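You operate a simulated robot arm through the tools that you are given. There is no shell and no other tool.

You run a simulated robot arm. Do the job below in one go: nothing can be reset, and whatever is moved stays where it is left.

TASK
Put things in order on the top of the grey table. At the end: the corner block with yellow dot stands on top of the pale wooden block; the silver wax tin with yellow band stands where the jar marked sienna stood; the sanding block marked soft stands where the corner block with yellow dot stood; the jar marked sienna stands where the sanding block marked soft stood; whatever was shut is shut again. Leave all else as you found it, and nothing knocked over.

Only the result counts: the job must be done as asked and must still hold three seconds after the hand-in. Knocking over, shifting, dropping, spilling or breaking anything else fails it.

THE ROBOT
A 6-joint arm with a two-finger gripper, fixed in place. Base frame: the origin is at the foot of the arm, x ahead of it, y to its left, z up; the work surface is at about z = 0. Lengths are in mm, angles in degrees, forces in N, time in s.
With the tool pointing down near the work surface it reaches from about 180 to 480 mm from the base axis. Its first joint turns from -66.0 to 66.0 degrees. Payload 1.76 kg.
The tool frame sits at the grasp point between the pads (the TCP): z along the fingers, y along the line on which they close. The tips reach 29 mm beyond it. The gripper opens to 82 mm; its body begins 58 mm behind the TCP.
Orientation is told as [roll, pitch, yaw] about the base's x, y, z axes, in that order, counted from this pose: with the fingers straight down and closing along the base's y, the tool's x points along the base's -x, its y along +y and its z along -z.

THE INTERFACE
- The arm moves only by the tool nudge_tool. Its argument "plan" is a list of rows, each an object of numbers (a shift or turn left out is 0, a gripper value left out holds the last): "x", "y", "z": the shift along the tool's x, y, z in units of 50 mm (1.0 is 50 mm); "rx", "ry", "rz": the turn, a rotation vector about the tool's x, y, z in units of 4 degrees (1.0 is 4 degrees); "gripper": the opening in per cent of the stroke, from 0 (shut) to 100 (fully open). In form: [{"x": .., "y": .., "z": .., "rx": .., "ry": .., "rz": .., "gripper": ..}, ...]. A call has 1 to 20 rows; each row shifts and turns the commanded pose from where the row before left it, along the tool's axes as they then stand. A call with a number of a shift or a turn outside -1 to 1 is refused whole. A row lasts 0.2 s, in which the tool goes at most 50 mm and 8.6 degrees; a call with a longer step from one row to the next is refused whole, and so is a gripper value outside its range. Where a pose cannot be reached the arm comes as near as it can. A force on the tool above 40 N (or 10 N above the force at the start of the call, whichever is more), or a blocked arm, ends the call early, and 0.2 s more pass. The fingers move at their own pace (about 203.5 mm/s each) and stop on an object; they squeeze with about 34 N. The grip force told is the motor's: it shows also when the fingers shut on nothing. Time passes only in rows, and 0.2 s behind the last, so rows that do not move let the fingers close. The reply holds the time, the measured pose of the TCP, the force on the tool along the base axes, the opening and the grip force, in the units named above and with some noise, with the torque about the TCP (base axes, N m) and any sound that the robot's microphone picked up, and new pictures: "pictures" is both (left out), scene, wrist or none.
- Cameras (640 x 400 px; columns grow to the right, rows downward): "scene" is fixed at [61.1, 336.4, 419.7]; the picture's right is [-0.72, -0.69, 0.00], its down [-0.42, 0.43, -0.80] and it looks along [0.55, -0.57, -0.60] (base axes); focal length 214 px, centre (320, 200). "wrist" rides on the gripper at [79, 4, -90] in the tool frame; the picture's right is [-0.05, 1.00, 0.00], its down [-0.71, -0.04, -0.71] and it looks along [-0.71, -0.04, 0.71] (tool axes); focal length 256 px, centre (320, 200). There is no depth. A picture from a camera that has moved, and an enlarged one, comes with that camera's place and axes in the base frame and with its lens.
- zoom(camera, box): a new picture of the part [left, top, right, bottom] of that camera's present view, enlarged. It takes no simulated time.
- sign_off(): hands the job in; it is judged then, once.

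Places have to be worked out from the pictures, the camera data and where the tool is seen. Open the gripper and draw the arm clear of the work before you hand the job in, unless the task says otherwise.

The tools are called after "Call:" as name(argument=value, ...) on one line, values as JSON. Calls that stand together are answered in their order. nudge_tool: Moves the arm, as the interface text tells. Its arguments: {"type":"object","properties":{"plan":{"type":"array"},"pictures":{"type":"string","enum":["both","scene","wrist","none"]}},"required":["plan"]} The other tools are called the same way: zoom (camera, box) takes an enlarged picture of a part of a camera's view; sign_off () hands the job in.

At the start:

```text
time: 0.0
eef_pos: [281.3, 47.9, 309.2]
tcp_rot: [0.0, 0.0, 0.0]
wrist_force: [-0.3, 0.1, 0.4]
wrist_torque: [-0.02, -0.02, 0.02]
gripper_width: 82.4
gripper_force: 0.0
```

scene: 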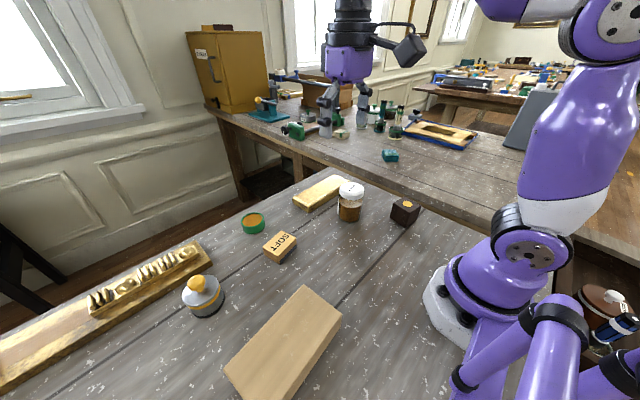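
wrist: 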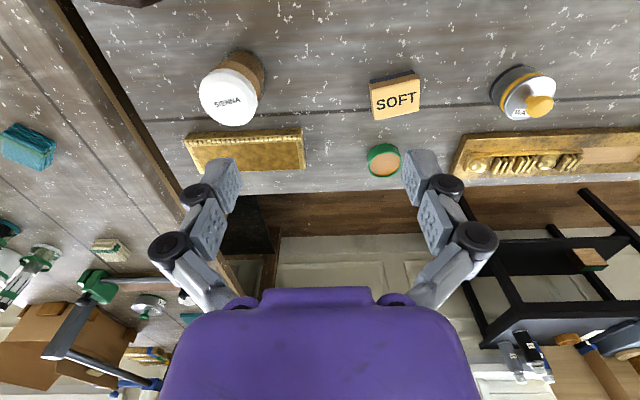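

I'll begin with enlarged views of the objects on the table to identify and locate them.

Call:
zoom(camera="scene", box=[220, 160, 440, 298])

Call:
zoom(camera="scene", box=[60, 230, 380, 400])

Call:
zoom(camera="wrist", box=[160, 20, 400, 170])

Call:
zoom(camera="wrist", box=[400, 20, 640, 200])

```text
2.90 times, centred on (330, 229) of scene
camera zoom: at [61.1, 336.4, 419.7], right [-0.72, -0.69, 0.0], down [-0.42, 0.43, -0.8], along [0.55, -0.57, -0.6], focal length 622 px, centre (291, 116)
```

zoom: 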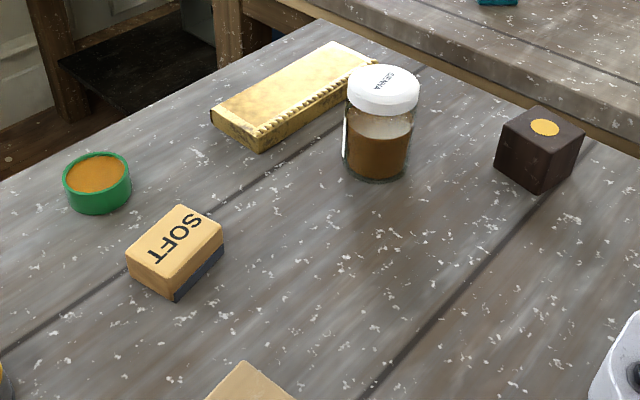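

```text
2.00 times, centred on (220, 315) of scene
camera zoom: at [61.1, 336.4, 419.7], right [-0.72, -0.69, 0.0], down [-0.42, 0.43, -0.8], along [0.55, -0.57, -0.6], focal length 429 px, centre (520, -30)
```

zoom: 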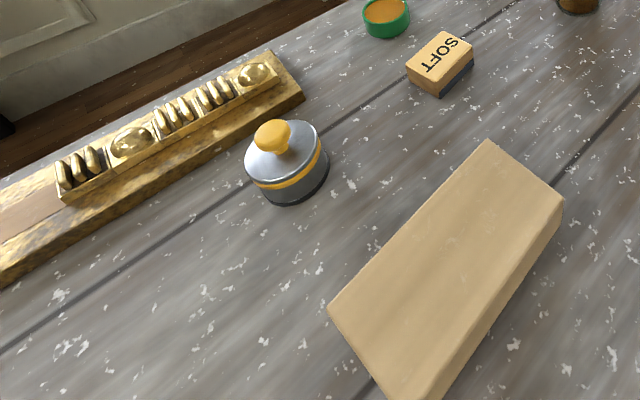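

```text
2.67 times, centred on (280, 95) of wrist
camera zoom: at [201.4, 53.0, 399.4], right [0.05, 1.0, 0.0], down [0.71, -0.04, 0.71], along [0.71, -0.04, -0.71], focal length 683 px, centre (427, 480)
```

zoom: 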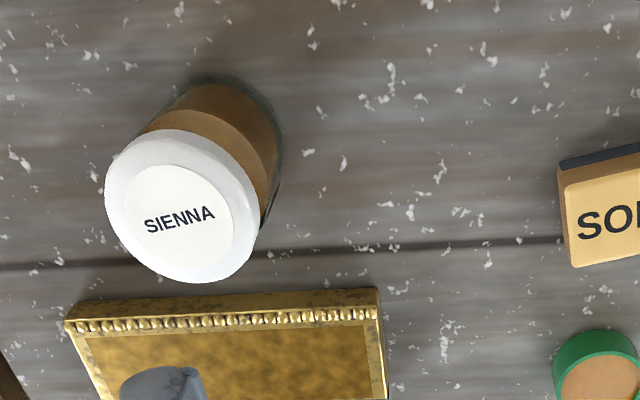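

```text
2.22 times, centred on (520, 110) of wrist
camera zoom: at [201.4, 53.0, 399.4], right [0.05, 1.0, 0.0], down [0.71, -0.04, 0.71], along [0.71, -0.04, -0.71], focal length 569 px, centre (-124, 400)
```

zoom: 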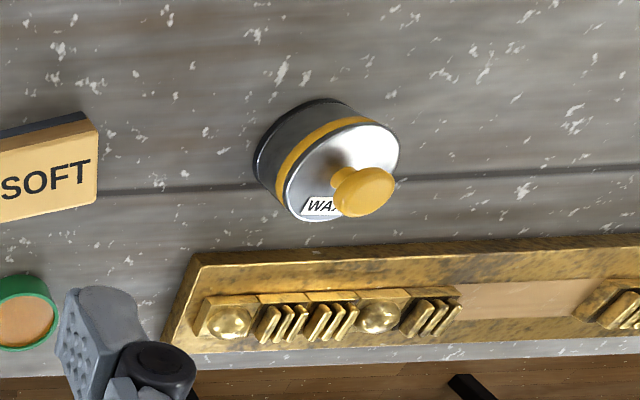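

The objects are identified. My estimates in mm are: jar at about (326,-65), SOFT block (369,155), wax tin (375,337), dark corner block with yellow dot (216,-178) and pale block (198,279). I'll move above the corner block first for a closer look.

Call:
nudge_tool(plan=[{"x": 0.217, "y": -0.753, "z": 0.3, "gripper": 100}, {"x": 0.217, "y": -0.753, "z": 0.3}, {"x": 0.217, "y": -0.753, "z": 0.3}, {"x": 0.217, "y": -0.753, "z": 0.3}, {"x": 0.217, "y": -0.753, "z": 0.3}, {"x": 0.217, "y": -0.753, "z": 0.3}, {}], pictures="both")

```text
time: 1.6
eef_pos: [216.9, -176.7, 219.6]
tcp_rot: [-0.1, -0.2, 0.0]
wrist_force: [0.5, -0.6, 0.6]
wrist_torque: [0.01, 0.03, -0.02]
gripper_width: 82.3
gripper_force: 0.0
camera wrist: at [135.9, -172.6, 310.6], right [0.05, 1.0, 0.0], down [0.71, -0.04, 0.71], along [0.71, -0.04, -0.71], focal length 256 px, centre (320, 200)
```

scene: 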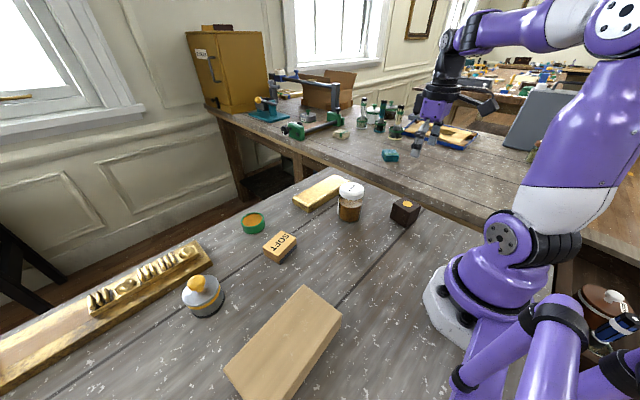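
wrist: 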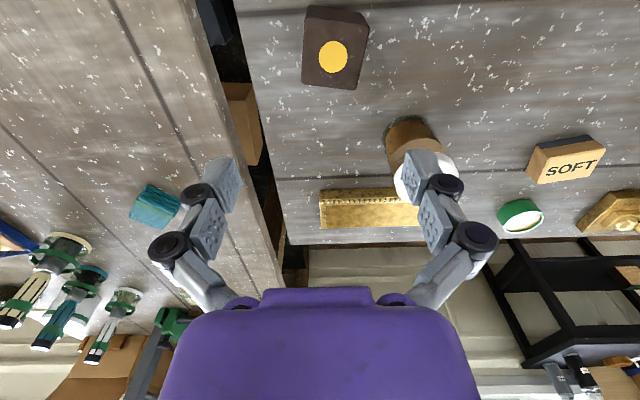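

Call:
zoom(camera="wrist", box=[260, 0, 420, 100])

Call:
zoom(camera="scene", box=[360, 170, 456, 230])

Call:
zoom(camera="wrist", box=[300, 100, 620, 250])

```text
4.00 times, centred on (340, 50) of wrist
camera zoom: at [135.9, -172.6, 310.6], right [0.05, 1.0, 0.0], down [0.71, -0.04, 0.71], along [0.71, -0.04, -0.71], focal length 1024 px, centre (240, 800)
```

zoom: 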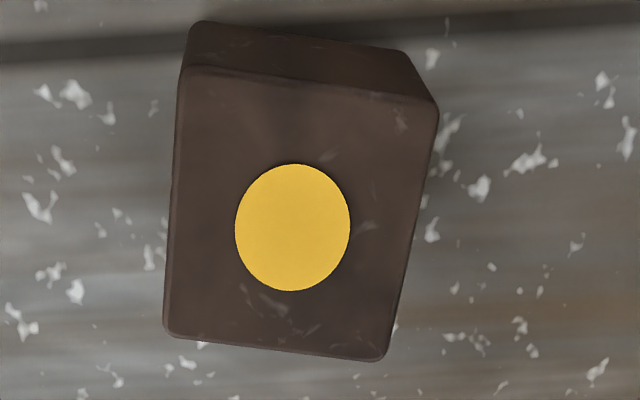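

```text
6.67 times, centred on (408, 200) of scene
camera zoom: at [61.1, 336.4, 419.7], right [-0.72, -0.69, 0.0], down [-0.42, 0.43, -0.8], along [0.55, -0.57, -0.6], focal length 1430 px, centre (-267, 200)
```

zoom: 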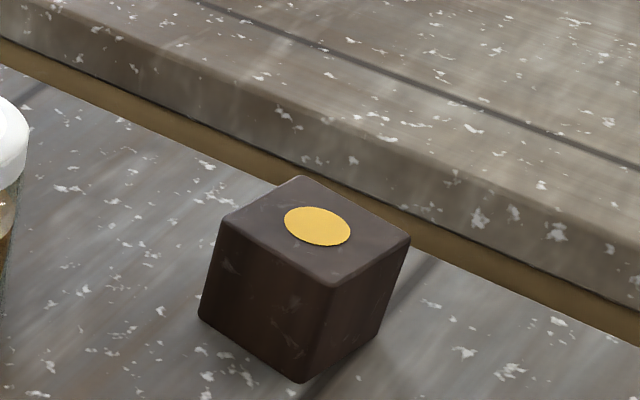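

```text
2.00 times, centred on (460, 175) of wrist
camera zoom: at [135.9, -172.6, 310.6], right [0.05, 1.0, 0.0], down [0.71, -0.04, 0.71], along [0.71, -0.04, -0.71], focal length 512 px, centre (40, 250)
```

zoom: 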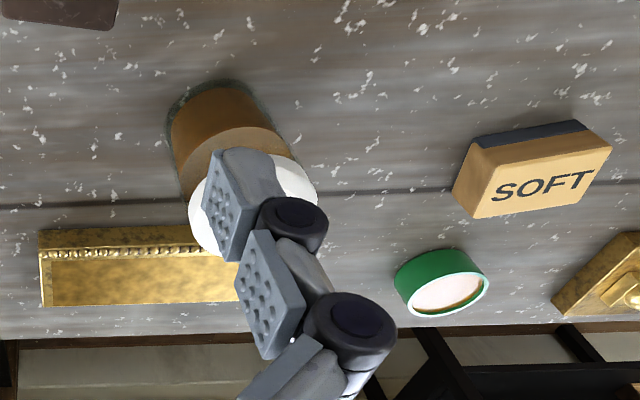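

The cube is about 53 mm on a side, centred near (210,-165), with its edges turned about -9°. I'll align yaw above it at z≈100 and look again.

Call:
nudge_tool(plan=[{"x": 0.07, "y": 0.117, "z": 0.6}, {"x": 0.07, "y": 0.117, "z": 0.6}, {"z": 0.6, "rz": 0.8}, {"z": 0.6, "rz": 0.8}, {"rz": 0.73}, {}], pictures="both")

```text
time: 3.0
eef_pos: [210.1, -165.9, 98.7]
tcp_rot: [0.0, 0.0, -9.4]
wrist_force: [-0.4, 0.5, -0.2]
wrist_torque: [0.01, -0.02, -0.04]
gripper_width: 82.1
gripper_force: 0.1
camera wrist: at [131.0, -148.0, 189.2], right [0.22, 0.98, 0.0], down [0.69, -0.15, 0.71], along [0.69, -0.15, -0.71], focal length 256 px, centre (320, 200)
```

scene: 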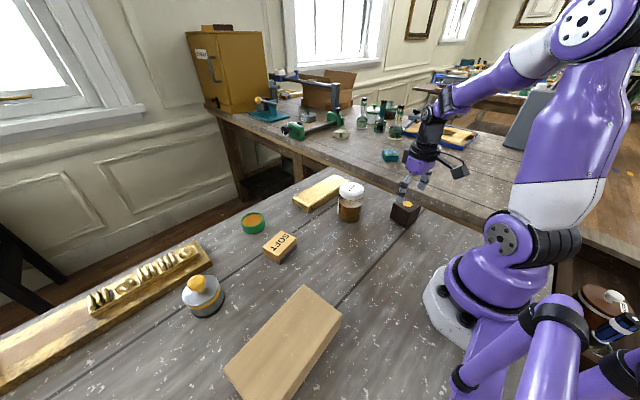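
wrist: 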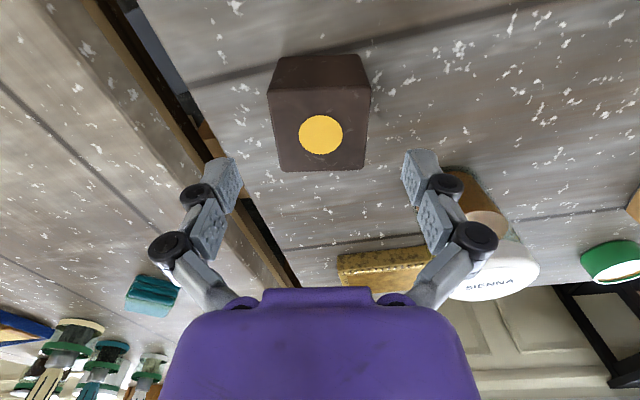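

The cube is centred between the fingers and its edges line up with them. I'll descend to z≈38 and close.

Call:
nudge_tool(plan=[{"z": 0.4, "gripper": 100}, {"z": 0.4}, {"z": 0.41}, {}, {"gripper": 0}, {}, {}], pictures="wrist")

```text
time: 4.6
eef_pos: [210.9, -165.8, 39.6]
tcp_rot: [-0.2, -0.2, -9.3]
wrist_force: [3.6, -4.0, 10.3]
wrist_torque: [0.15, 0.0, -0.04]
gripper_width: 55.1
gripper_force: 34.4
camera wrist: at [131.9, -147.7, 128.9], right [0.21, 0.98, 0.0], down [0.69, -0.15, 0.71], along [0.69, -0.15, -0.7], focal length 256 px, centre (320, 200)
```

wrist: 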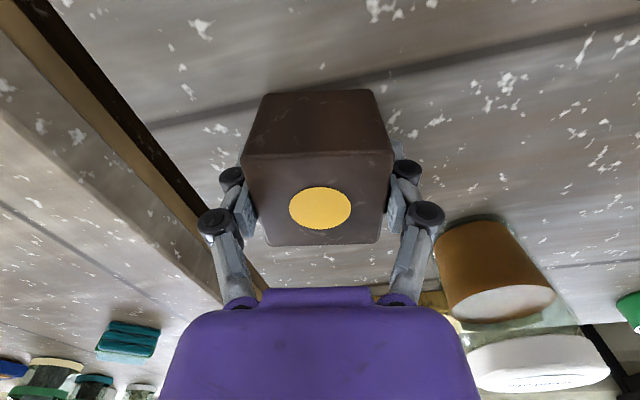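

The cube is gripped at 55.1 mm. I'll lift it and zoom on the pale block in the scene view to work out its height and centre.

Call:
nudge_tool(plan=[{"z": -0.3, "gripper": 0}, {"z": -0.6}, {"z": -0.8}, {"z": -0.8}, {"z": -0.8}, {}], pictures="both")

Call:
zoom(camera="scene", box=[200, 275, 400, 400])

```text
time: 6.0
eef_pos: [209.4, -164.2, 205.0]
tcp_rot: [0.0, -0.2, -9.3]
wrist_force: [-0.2, -0.2, -0.5]
wrist_torque: [-0.01, -0.01, -0.04]
gripper_width: 55.4
gripper_force: 33.6
camera wrist: at [130.6, -147.5, 294.8], right [0.21, 0.98, 0.0], down [0.69, -0.15, 0.71], along [0.69, -0.15, -0.71], focal length 256 px, centre (320, 200)
```

scene: 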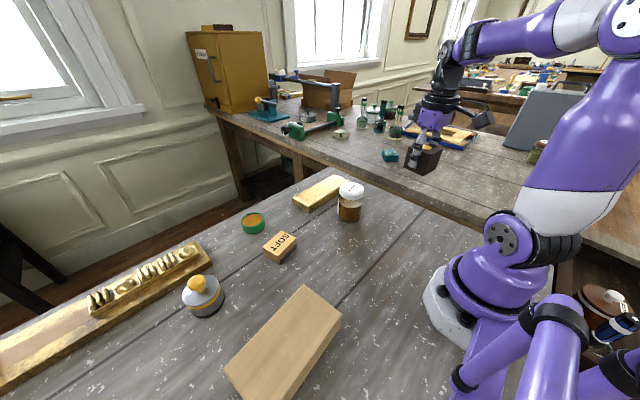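
wrist: 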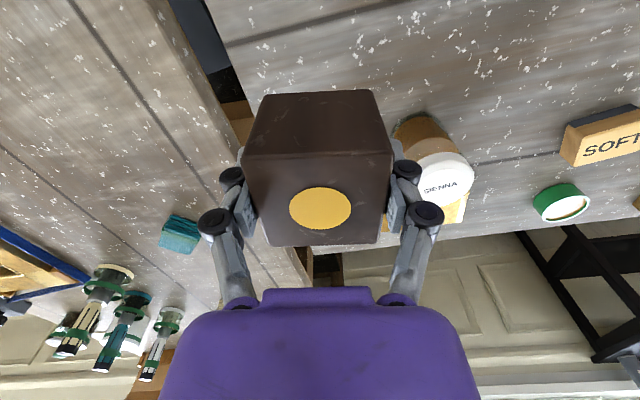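

```text
3.20 times, centred on (300, 338) of scene
camera zoom: at [61.1, 336.4, 419.7], right [-0.72, -0.69, 0.0], down [-0.42, 0.43, -0.8], along [0.55, -0.57, -0.6], focal length 686 px, centre (384, -240)
```

zoom: 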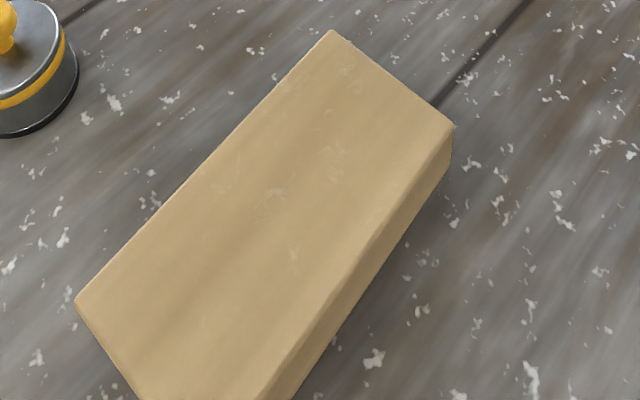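

The pale block comes out at about 87×169 mm, 45 mm high, centred near (191,273) with yaw about +5°. I'll turn the tool to match and swing the cube over in an arc at z≈205, stopping short of the block for a check view.

Call:
nudge_tool(plan=[{"rz": -0.9, "gripper": 0}, {"rz": -0.9}, {"rz": -0.9}, {"rz": -0.88}, {"x": -0.297, "y": 0.691}, {"x": -0.297, "y": 0.691}, {"x": -0.297, "y": 0.691}, {"x": -0.297, "y": 0.691}, {"x": -0.297, "y": 0.691}, {"x": -0.297, "y": 0.691}, {"x": 0.294, "y": 0.628}, {"x": 0.294, "y": 0.628}, {"x": 0.294, "y": 0.628}, {"x": 0.294, "y": 0.628}, {"x": 0.294, "y": 0.628}, {}], pictures="both")

```text
time: 9.4
eef_pos: [192.9, 198.4, 203.7]
tcp_rot: [0.0, 0.0, 5.0]
wrist_force: [0.3, -0.4, 0.0]
wrist_torque: [-0.01, 0.01, -0.01]
gripper_width: 55.1
gripper_force: 33.8
camera wrist: at [112.6, 196.9, 293.2], right [-0.03, 1.0, 0.0], down [0.71, 0.02, 0.71], along [0.71, 0.02, -0.71], focal length 256 px, centre (320, 200)
```

scene: 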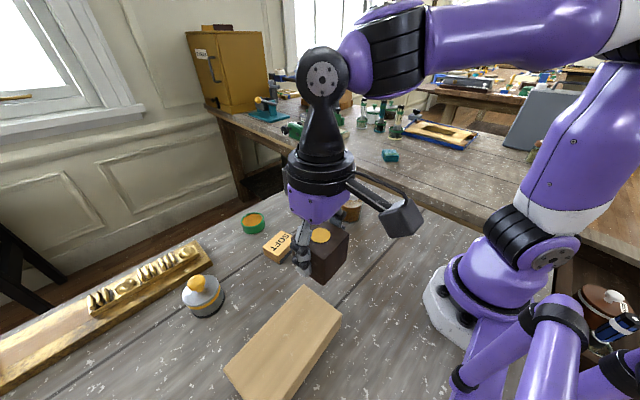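
wrist: 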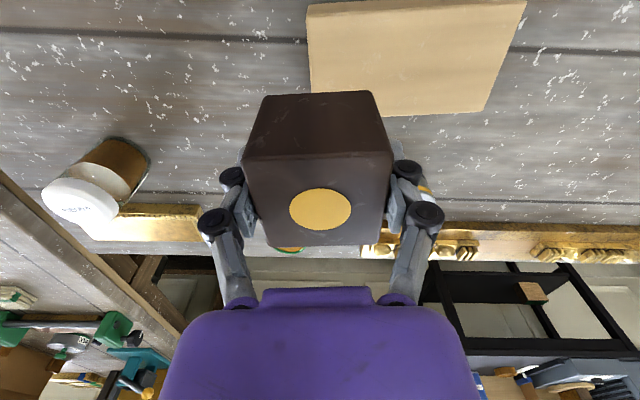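

The cube is held steady. I'll move over the block's centre at about (190,276), then lower to z≈112, which leaves the cube's underside at about 72, and look at the gap.

Call:
nudge_tool(plan=[{"x": -0.026, "y": 0.517, "gripper": 0}, {"x": -0.026, "y": 0.517}, {"x": -0.026, "y": 0.517}, {"z": 0.5}, {"z": 0.5}, {"z": 0.5}, {"z": 0.33}, {}], pictures="both")

Call:
zoom(camera="scene", box=[180, 260, 400, 400])

```text
time: 11.2
eef_pos: [190.0, 276.3, 113.0]
tcp_rot: [-0.1, 0.0, 4.9]
wrist_force: [0.1, -1.5, -1.0]
wrist_torque: [0.0, 0.0, -0.01]
gripper_width: 55.1
gripper_force: 34.2
camera wrist: at [110.6, 273.9, 202.2], right [-0.03, 1.0, 0.0], down [0.71, 0.02, 0.71], along [0.71, 0.02, -0.71], focal length 256 px, centre (320, 200)
```

scene: 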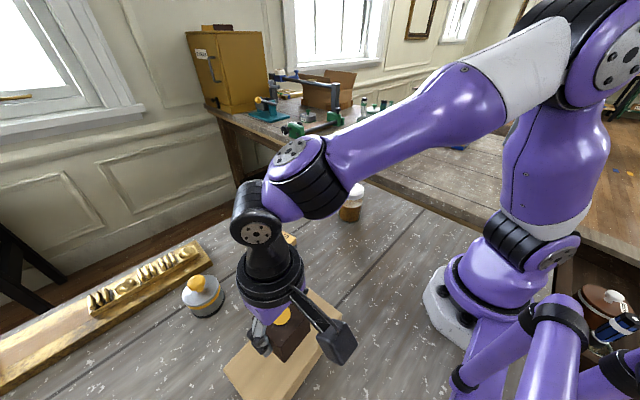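
wrist: 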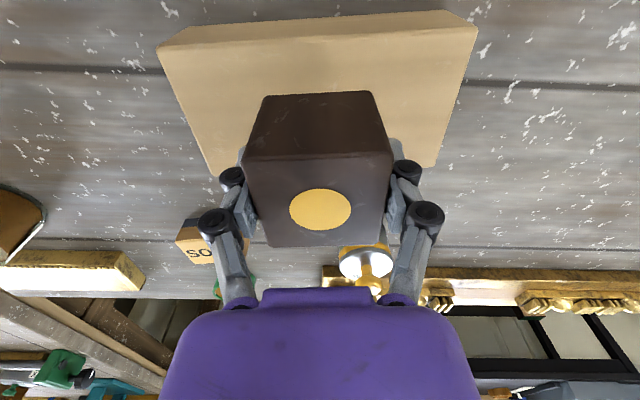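

```text
2.86 times, centred on (290, 330) of scene
camera zoom: at [61.1, 336.4, 419.7], right [-0.72, -0.69, 0.0], down [-0.42, 0.43, -0.8], along [0.55, -0.57, -0.6], focal length 613 px, centre (406, -171)
```

zoom: 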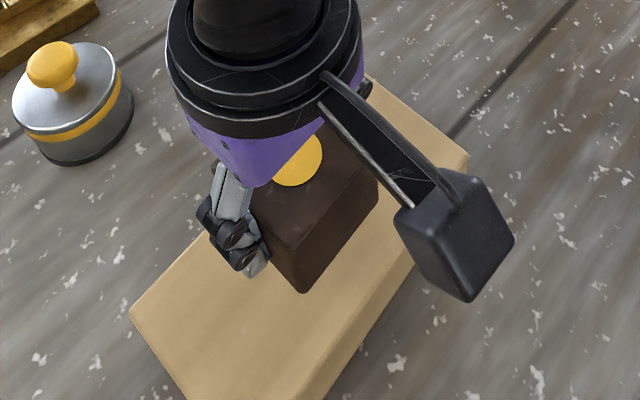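

The TCP is centred over the block, whose top I judge at z≈43–47, so contact should come at a TCP height of about 83–87. I'll lower quickly to 93, then in 2 mm steps.

Call:
nudge_tool(plan=[{"z": 0.2, "gripper": 0}, {"z": 0.2}, {}, {"z": 0.04}, {"z": 0.04}, {"z": 0.04}, {}], pictures="none")

```text
time: 12.8
eef_pos: [189.8, 277.4, 86.7]
tcp_rot: [0.1, -0.3, 5.1]
wrist_force: [-1.5, -2.8, 24.5]
wrist_torque: [-0.07, 0.29, 0.03]
gripper_width: 55.5
gripper_force: 34.2
```

The force is 24 N, so the cube is resting on the block. I'll ease off 1 mm, release and rise straight up.

Call:
nudge_tool(plan=[{"z": -0.02, "gripper": 0}, {}, {"gripper": 100}, {}, {}, {"z": -0.3}, {"z": -0.6}, {"z": -0.8}, {"z": -0.6}, {}], pictures="both")

```text
time: 15.0
eef_pos: [190.5, 276.2, 202.4]
tcp_rot: [0.1, -0.1, 5.0]
wrist_force: [0.1, 0.2, 0.2]
wrist_torque: [0.04, -0.02, -0.02]
gripper_width: 82.0
gripper_force: 0.0
camera wrist: at [109.6, 272.7, 291.6], right [-0.03, 1.0, 0.0], down [0.71, 0.02, 0.71], along [0.71, 0.02, -0.71], focal length 256 px, centre (320, 200)
```

scene: 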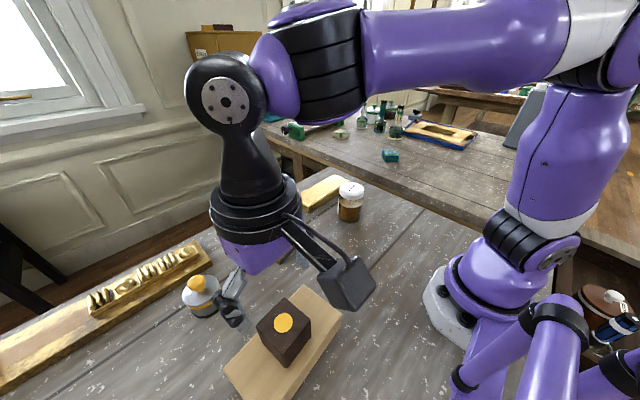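
wrist: 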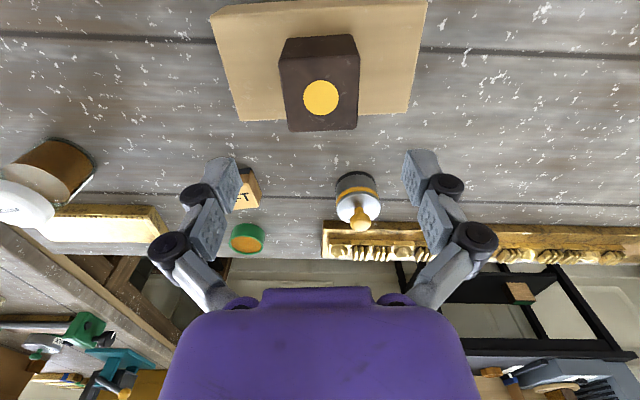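

The cube stands centred on the pale block. Next I move above the SOFT block at about (369,155) for a close look.

Call:
nudge_tool(plan=[{"x": -0.558, "y": -0.454, "gripper": 100}, {"x": -0.558, "y": -0.454}, {"x": -0.558, "y": -0.454}, {"x": -0.558, "y": -0.454, "z": 0.2}, {"x": -0.558, "y": -0.454, "z": 0.3}, {"x": -0.558, "y": -0.454, "z": 0.3}, {}], pictures="both")

Call:
zoom(camera="wrist", box=[220, 20, 500, 195])

```text
time: 16.6
eef_pos: [369.0, 153.4, 161.4]
tcp_rot: [0.0, 0.0, 5.0]
wrist_force: [-0.6, -0.1, 0.4]
wrist_torque: [0.0, 0.01, -0.03]
gripper_width: 81.9
gripper_force: 0.0
camera wrist: at [288.9, 152.3, 251.7], right [-0.03, 1.0, 0.0], down [0.71, 0.02, 0.71], along [0.71, 0.02, -0.71], focal length 256 px, centre (320, 200)
```

scene: 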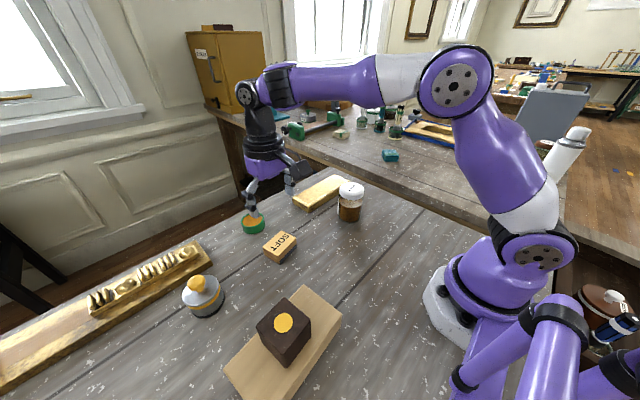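
wrist: 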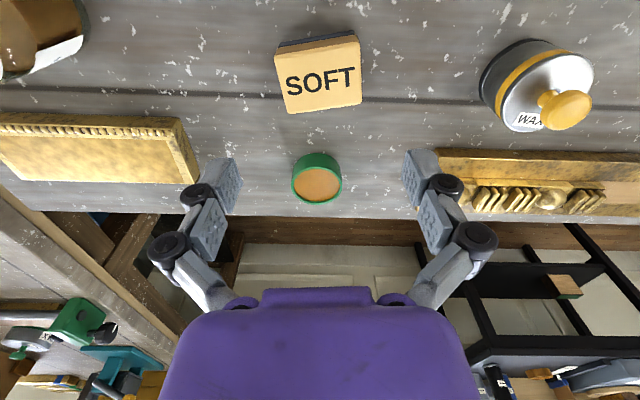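

```text
2.29 times, centred on (360, 108) of wrist
camera zoom: at [288.9, 152.3, 251.7], right [-0.03, 1.0, 0.0], down [0.71, 0.02, 0.71], along [0.71, 0.02, -0.71], focal length 585 px, centre (229, 411)
```

zoom: 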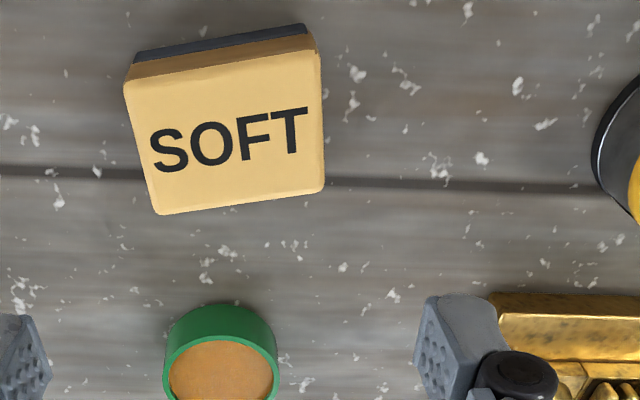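

The SOFT block is about 65×48×32 mm, centred near (370,154.5) with yaw about +9.6°. I'll align to it and come down to z≈85 for one more check before gripping across the 65 mm side.

Call:
nudge_tool(plan=[{"x": -0.018, "y": 0.02, "z": 0.5, "gripper": 100}, {"z": 0.5, "rz": -0.6}, {"z": 0.5, "rz": -0.55}, {}], pictures="wrist")

Call:
zoom(camera="wrist", box=[200, 60, 440, 210])

```text
time: 17.6
eef_pos: [370.0, 156.9, 86.6]
tcp_rot: [0.0, 0.0, 9.6]
wrist_force: [0.9, -0.1, -0.6]
wrist_torque: [0.01, 0.01, -0.02]
gripper_width: 82.0
gripper_force: 0.0
camera wrist: at [289.9, 147.5, 177.2], right [-0.11, 0.99, 0.0], down [0.7, 0.08, 0.71], along [0.7, 0.08, -0.71], focal length 256 px, centre (320, 200)
```

wrist: 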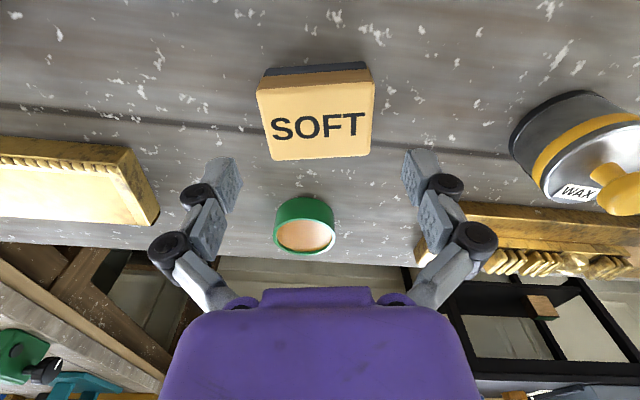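

```text
2.67 times, centred on (320, 135) of wrist
camera zoom: at [289.9, 147.5, 177.2], right [-0.11, 0.99, 0.0], down [0.7, 0.08, 0.71], along [0.7, 0.08, -0.71], focal length 683 px, centre (320, 373)
```

zoom: 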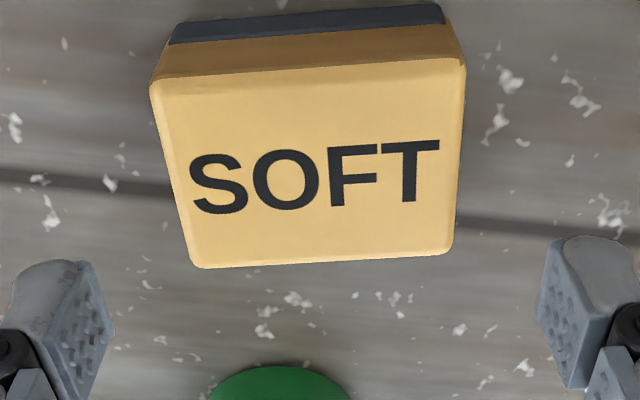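

The block is centred within about 2 mm, and the gap is about 7 mm on each side. I'll make a small correction, descend to z≈31 and close.

Call:
nudge_tool(plan=[{"x": -0.035, "y": -0.024, "z": 0.3, "rz": -0.25, "gripper": 100}, {"z": 0.4}, {"z": 0.4}, {}, {"gripper": 0}, {}, {}, {}], pictures="wrist")

```text
time: 19.4
eef_pos: [372.1, 155.3, 33.7]
tcp_rot: [-0.1, -0.3, 10.6]
wrist_force: [0.5, 1.7, 16.8]
wrist_torque: [0.03, 0.06, 0.03]
gripper_width: 67.1
gripper_force: 34.1
camera wrist: at [292.6, 145.2, 123.0], right [-0.13, 0.99, 0.0], down [0.7, 0.09, 0.71], along [0.7, 0.09, -0.71], focal length 256 px, centre (320, 200)
```

wrist: 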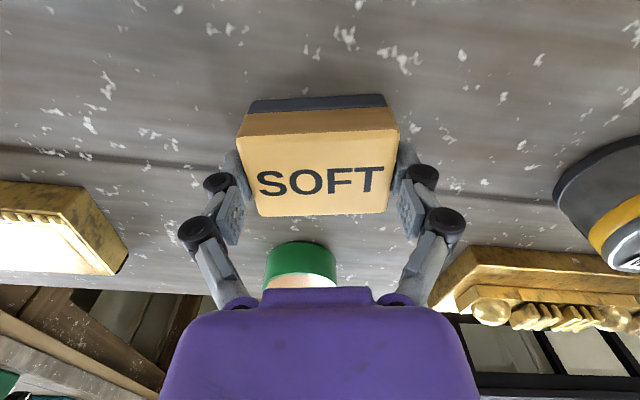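

The SOFT block is gripped at 67.1 mm wide, and its original centre was about (373,155.5). I'll lift it and check it before transit.

Call:
nudge_tool(plan=[{"z": -0.2, "gripper": 0}, {"z": -0.5}, {"z": -0.8}, {"z": -0.8}, {"z": -0.63}, {}], pictures="both")

```text
time: 20.8
eef_pos: [371.2, 156.3, 179.1]
tcp_rot: [-0.1, -0.1, 10.6]
wrist_force: [0.3, -1.0, 0.2]
wrist_torque: [0.02, 0.04, -0.01]
gripper_width: 66.8
gripper_force: 33.8
camera wrist: at [292.4, 145.3, 269.2], right [-0.13, 0.99, 0.0], down [0.7, 0.09, 0.71], along [0.7, 0.09, -0.71], focal length 256 px, centre (320, 200)
```

scene: 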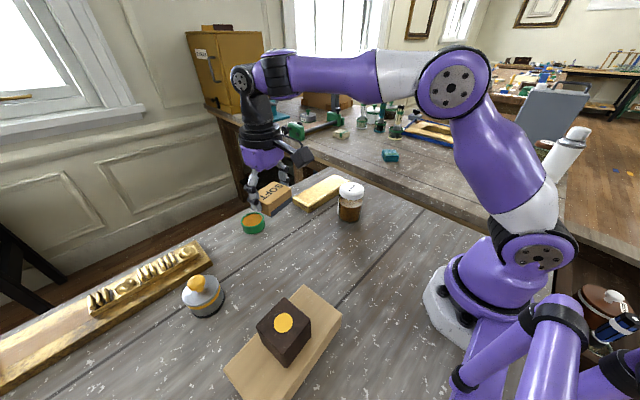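
wrist: 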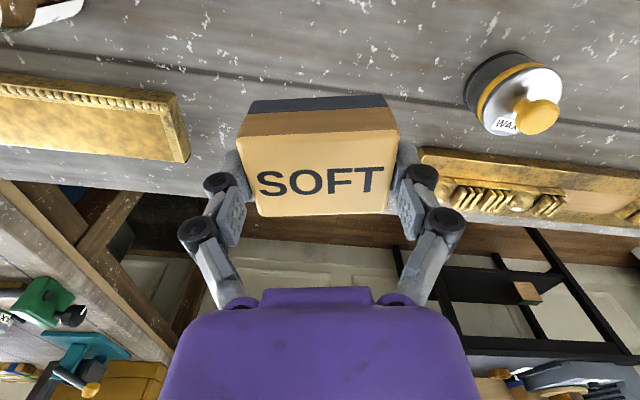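

The lift is clean. I'll rotate to the yaw the cube had and carry the block to the vacated corner spot at height.

Call:
nudge_tool(plan=[{"rz": 0.833, "gripper": 0}, {"rz": 0.833}, {"rz": 0.833}, {"rz": 0.833}, {"rz": 0.833}, {"rz": 0.835}, {"x": 0.239, "y": -0.765}, {"x": 0.239, "y": -0.765}, {"x": 0.239, "y": -0.765}, {"x": 0.239, "y": -0.765}, {"x": 0.239, "y": -0.765}, {"x": 0.239, "y": -0.765}, {"x": 0.239, "y": -0.765}, {"x": 0.239, "y": -0.765}, {"x": 0.239, "y": -0.765}, {}], pictures="both")

```text
time: 24.2
eef_pos: [209.3, -166.8, 179.6]
tcp_rot: [0.0, -0.1, -9.4]
wrist_force: [-0.2, 0.2, -0.2]
wrist_torque: [0.01, -0.03, 0.01]
gripper_width: 66.8
gripper_force: 34.0
camera wrist: at [131.9, -149.4, 269.6], right [0.22, 0.98, 0.0], down [0.69, -0.15, 0.71], along [0.69, -0.15, -0.71], focal length 256 px, centre (320, 200)
```

scene: 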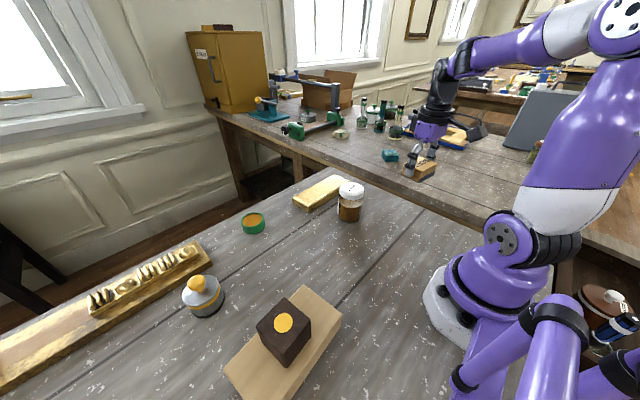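
wrist: 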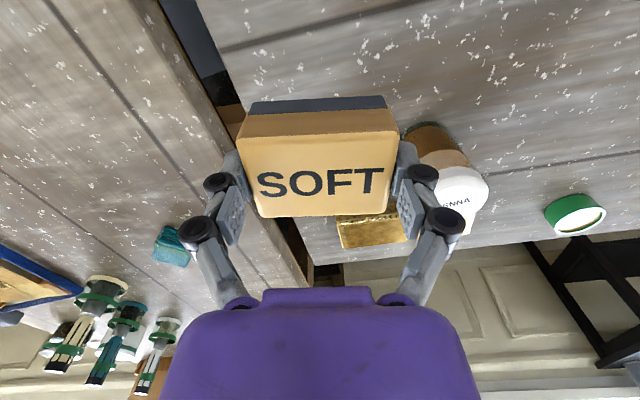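

The block is over the vacated spot. I'll lower it to z≈34, with small final steps.

Call:
nudge_tool(plan=[{"z": 0.6, "gripper": 0}, {"z": 0.7}, {"z": 0.7}, {"z": 0.5}, {"z": 0.28}, {}, {"z": 0.04}, {"z": 0.04}, {"z": 0.03}, {}], pictures="wrist")

```text
time: 26.4
eef_pos: [210.3, -165.8, 34.8]
tcp_rot: [0.0, -0.1, -9.5]
wrist_force: [0.5, 0.9, 0.1]
wrist_torque: [-0.01, 0.0, 0.0]
gripper_width: 66.8
gripper_force: 34.1
camera wrist: at [132.0, -149.0, 124.5], right [0.22, 0.98, 0.0], down [0.69, -0.15, 0.71], along [0.69, -0.15, -0.71], focal length 256 px, centre (320, 200)
```

wrist: 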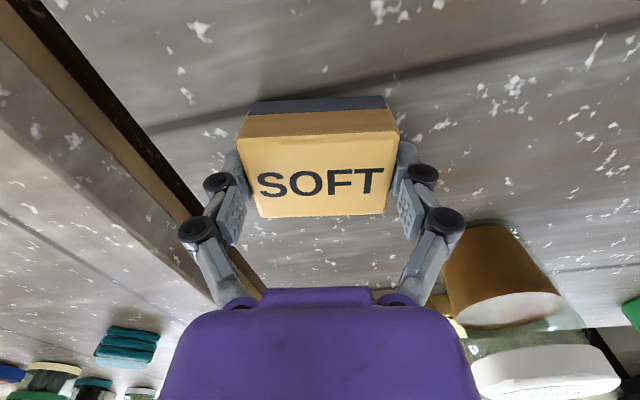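

There's no contact yet at 34.8, so I'll step down a little further until force appears.

Call:
nudge_tool(plan=[{"z": 0.02, "gripper": 0}, {"z": 0.02}, {}], pictures="none")

```text
time: 27.2
eef_pos: [210.4, -166.6, 32.5]
tcp_rot: [0.0, -0.1, -9.4]
wrist_force: [-5.6, 3.3, 23.1]
wrist_torque: [0.11, 0.1, -0.02]
gripper_width: 67.1
gripper_force: 34.7
```

The 23 N reading means it is resting on the table. I'll ease off, release and rise.

Call:
nudge_tool(plan=[{"z": -0.015, "gripper": 0}, {}, {"gripper": 100}, {}, {}, {"z": -0.3}, {"z": -0.6}, {"z": -0.8}, {"z": -0.8}, {"z": -0.5}, {}], pictures="both")

```text
time: 29.6
eef_pos: [209.6, -165.6, 182.5]
tcp_rot: [0.0, 0.0, -9.4]
wrist_force: [0.0, 0.0, 0.5]
wrist_torque: [-0.01, 0.01, 0.01]
gripper_width: 82.0
gripper_force: 0.0
camera wrist: at [131.4, -148.8, 272.7], right [0.22, 0.98, 0.0], down [0.69, -0.15, 0.71], along [0.69, -0.15, -0.71], focal length 256 px, centre (320, 200)
```

scene: 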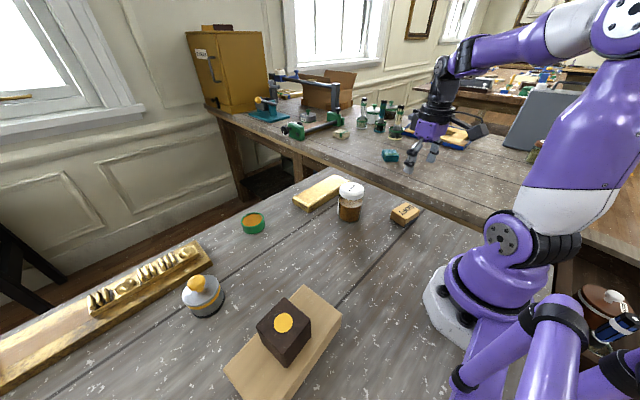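
wrist: 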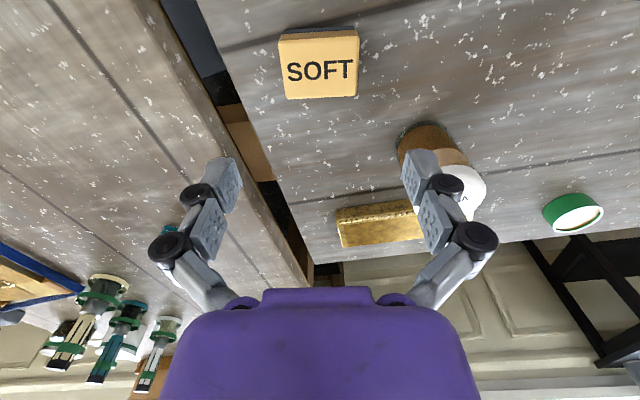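

SOFT is placed at the corner spot. Now I move above the jar at about (326,-65) with yaw back to 0 to measure it.

Call:
nudge_tool(plan=[{"rz": -0.783, "gripper": 100}, {"rz": -0.783}, {"rz": -0.784}, {"x": -0.466, "y": 0.402}, {"x": -0.466, "y": 0.402}, {"x": -0.466, "y": 0.402}, {"x": -0.466, "y": 0.402}, {"x": -0.466, "y": 0.402}, {}], pictures="both")

Call:
zoom(camera="wrist", box=[200, 0, 440, 150])

Call:
zoom(camera="scene", box=[280, 150, 440, 250])

```text
time: 31.6
eef_pos: [326.5, -65.0, 184.4]
tcp_rot: [0.0, 0.1, 0.1]
wrist_force: [-0.2, -0.2, 0.6]
wrist_torque: [-0.01, 0.0, 0.02]
gripper_width: 81.7
gripper_force: 0.0
camera wrist: at [247.1, -60.4, 274.1], right [0.05, 1.0, 0.0], down [0.71, -0.04, 0.71], along [0.71, -0.04, -0.71], focal length 256 px, centre (320, 200)
```

scene: 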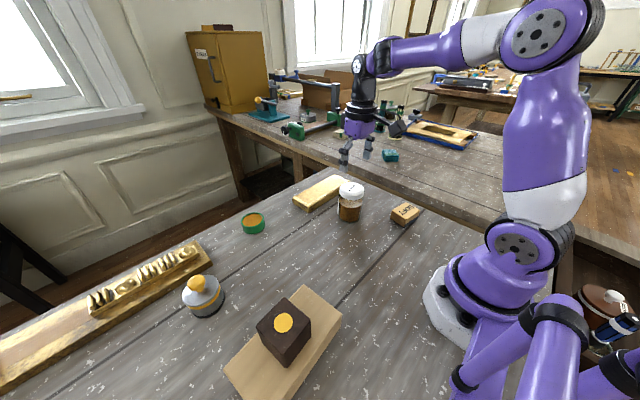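
wrist: 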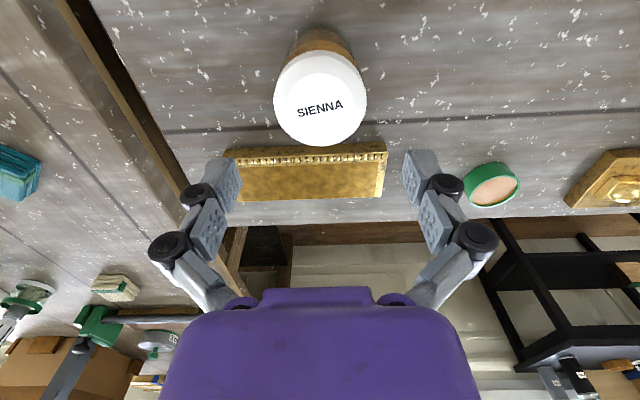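

```text
2.67 times, centred on (320, 75) of wrist
camera zoom: at [247.1, -60.4, 274.1], right [0.05, 1.0, 0.0], down [0.71, -0.04, 0.71], along [0.71, -0.04, -0.71], focal length 683 px, centre (320, 533)
```

zoom: 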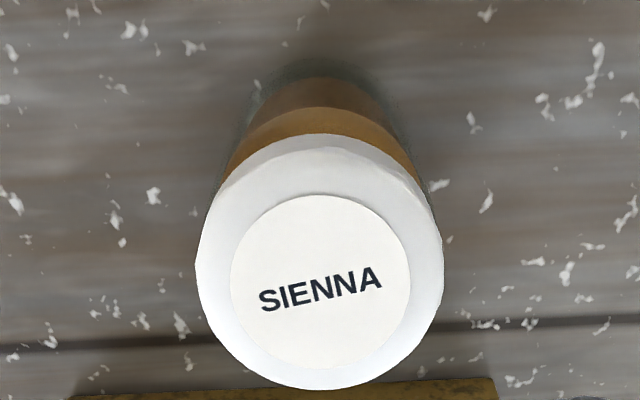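

```text
4.00 times, centred on (360, 200) of scene
camera zoom: at [61.2, 336.4, 419.7], right [-0.72, -0.69, 0.0], down [-0.42, 0.43, -0.8], along [0.55, -0.57, -0.6], focal length 858 px, centre (160, 200)
```

zoom: 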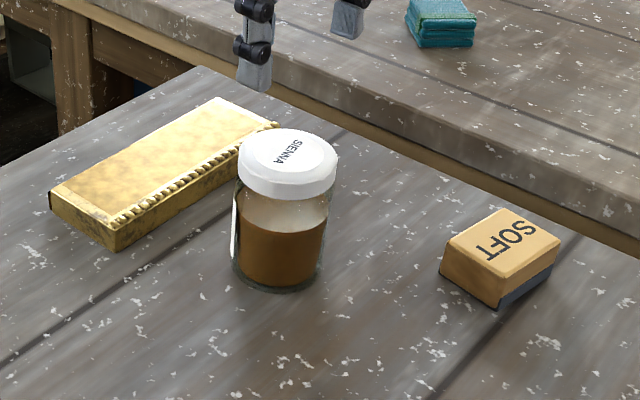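

The jar is about 66 mm in diameter, 90 mm tall, and centred under the TCP at about (327,-65). I'll lower to just above the lid and verify the finger clearance.

Call:
nudge_tool(plan=[{"z": 0.4, "gripper": 100}, {"z": 0.4}, {"z": 0.4}, {}], pictures="both")

Call:
zoom(camera="scene", box=[280, 120, 440, 220])

```text
time: 32.6
eef_pos: [326.7, -65.5, 123.3]
tcp_rot: [0.1, -0.1, -0.1]
wrist_force: [-0.3, -0.5, 0.3]
wrist_torque: [-0.03, -0.05, 0.04]
gripper_width: 82.2
gripper_force: 0.0
camera wrist: at [246.9, -61.7, 213.2], right [0.05, 1.0, 0.0], down [0.71, -0.04, 0.71], along [0.71, -0.04, -0.71], focal length 256 px, centre (320, 200)
```

scene: 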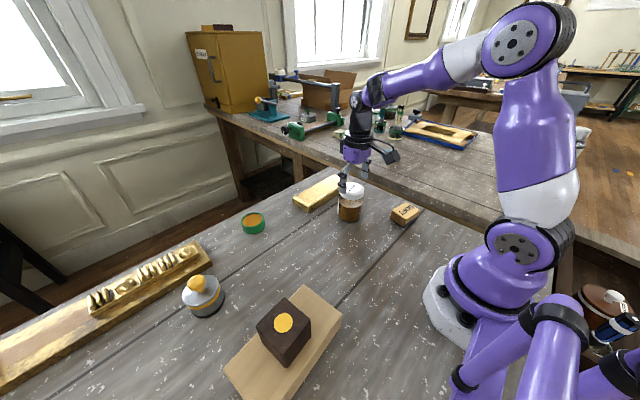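
wrist: 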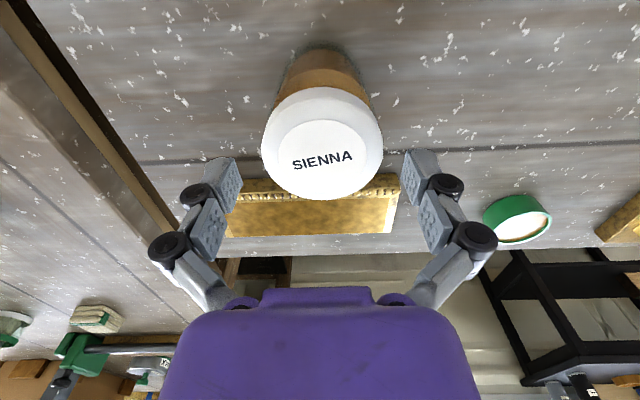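

```text
4.00 times, centred on (360, 170) of scene
camera zoom: at [61.1, 336.4, 419.7], right [-0.72, -0.69, 0.0], down [-0.42, 0.43, -0.8], along [0.55, -0.57, -0.6], focal length 858 px, centre (160, 320)
```

zoom: 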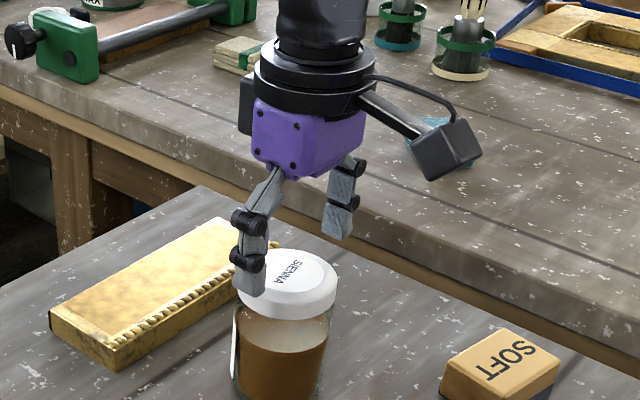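

The jar is centred within about 1.5 mm. I'll correct slightly, descend to z≈44, which keeps the gripper body clear of the lid, and grip the glass body.

Call:
nudge_tool(plan=[{"x": -0.03, "y": 0.02, "gripper": 100}, {"z": 0.4}, {"z": 0.4}, {"z": 0.4}, {"z": 0.38}, {}], pictures="both")

Call:
zoom(camera="scene", box=[300, 140, 420, 230])

```text
time: 33.8
eef_pos: [329.2, -65.7, 51.7]
tcp_rot: [-0.1, -0.5, -0.1]
wrist_force: [-0.8, 0.0, 7.1]
wrist_torque: [0.04, -0.03, -0.05]
gripper_width: 82.3
gripper_force: 0.1
stopped in row 6: the force on the tool passed its limit at 84 N (the readings are from after the stop); the commanded pose is now the measured one
camera wrist: at [249.4, -60.4, 141.4], right [0.05, 1.0, 0.0], down [0.7, -0.04, 0.71], along [0.71, -0.04, -0.7], focal length 256 px, centre (320, 200)
```

scene: 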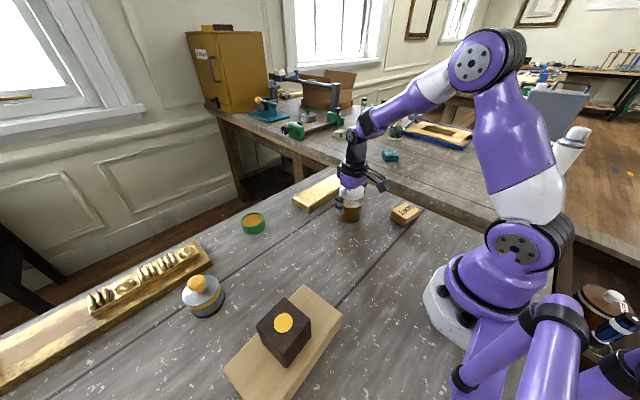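
wrist: 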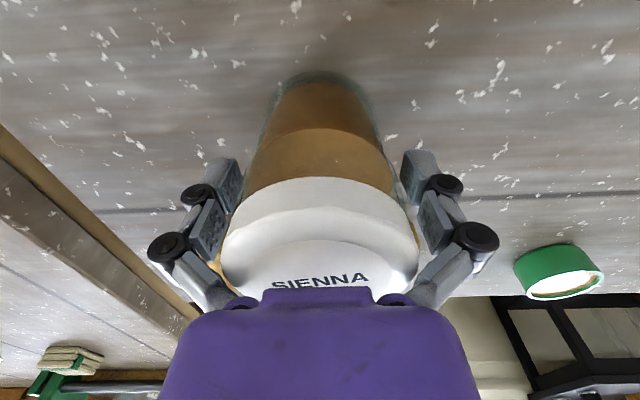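

```text
4.44 times, centred on (360, 185) of scene
camera zoom: at [61.1, 336.4, 419.7], right [-0.72, -0.69, 0.0], down [-0.42, 0.43, -0.8], along [0.55, -0.57, -0.6], focal length 953 px, centre (142, 267)
```

zoom: 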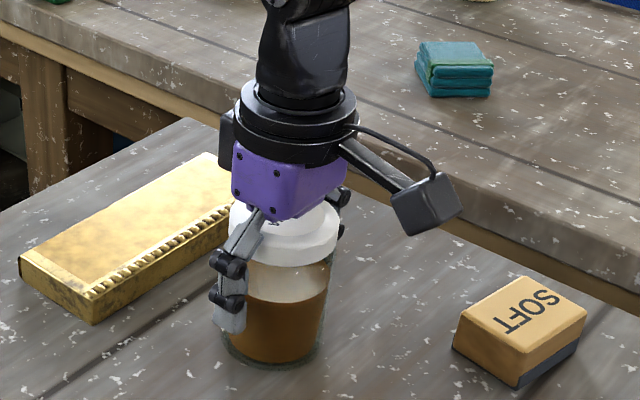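

The call stopped because the inclined upper finger links met the lid rim at about TCP z≈50. The jar hasn't moved. I'll back up about 11 mm to where the rim sits below those links and inspect.

Call:
nudge_tool(plan=[{"z": -0.1, "gripper": 100}, {"z": -0.14}, {}], pictures="both")

Call:
zoom(camera="scene", box=[310, 150, 390, 230])

Call:
zoom(camera="wrist", box=[140, 50, 500, 320])

```text
time: 34.6
eef_pos: [330.8, -64.6, 63.0]
tcp_rot: [-0.2, -0.3, -0.1]
wrist_force: [-0.3, -0.1, 0.0]
wrist_torque: [0.03, 0.01, 0.03]
gripper_width: 82.0
gripper_force: 0.1
camera wrist: at [249.1, -60.3, 153.2], right [0.05, 1.0, 0.0], down [0.7, -0.04, 0.71], along [0.71, -0.04, -0.7], focal length 256 px, centre (320, 200)
```

scene: 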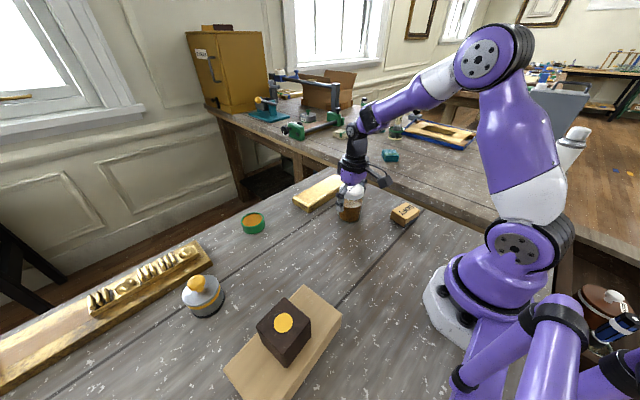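
wrist: 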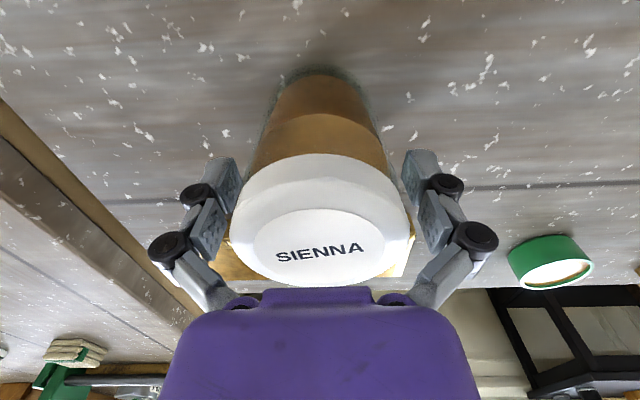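

```text
5.00 times, centred on (350, 190) of scene
camera zoom: at [61.1, 336.4, 419.7], right [-0.72, -0.69, 0.0], down [-0.42, 0.43, -0.8], along [0.55, -0.57, -0.6], focal length 1072 px, centre (170, 250)
```

zoom: 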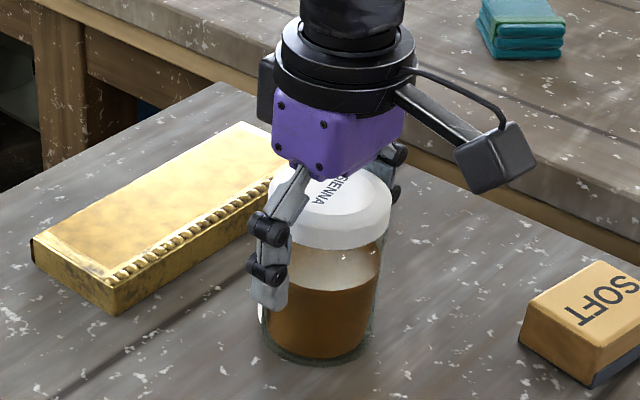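

```text
1.48 times, centred on (320, 185) of wrist
camera zoom: at [249.1, -60.3, 153.2], right [0.05, 1.0, 0.0], down [0.7, -0.04, 0.71], along [0.71, -0.04, -0.7], focal length 379 px, centre (320, 222)
```

zoom: 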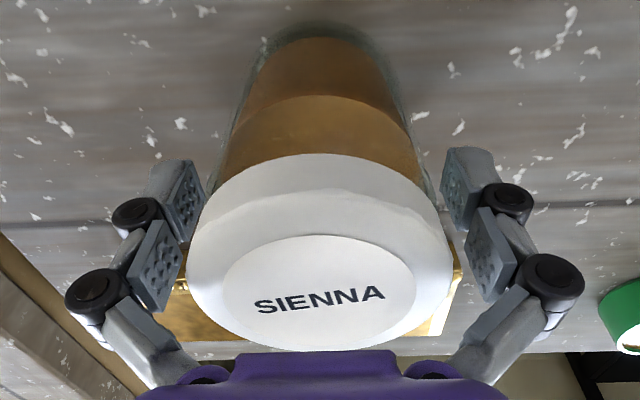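

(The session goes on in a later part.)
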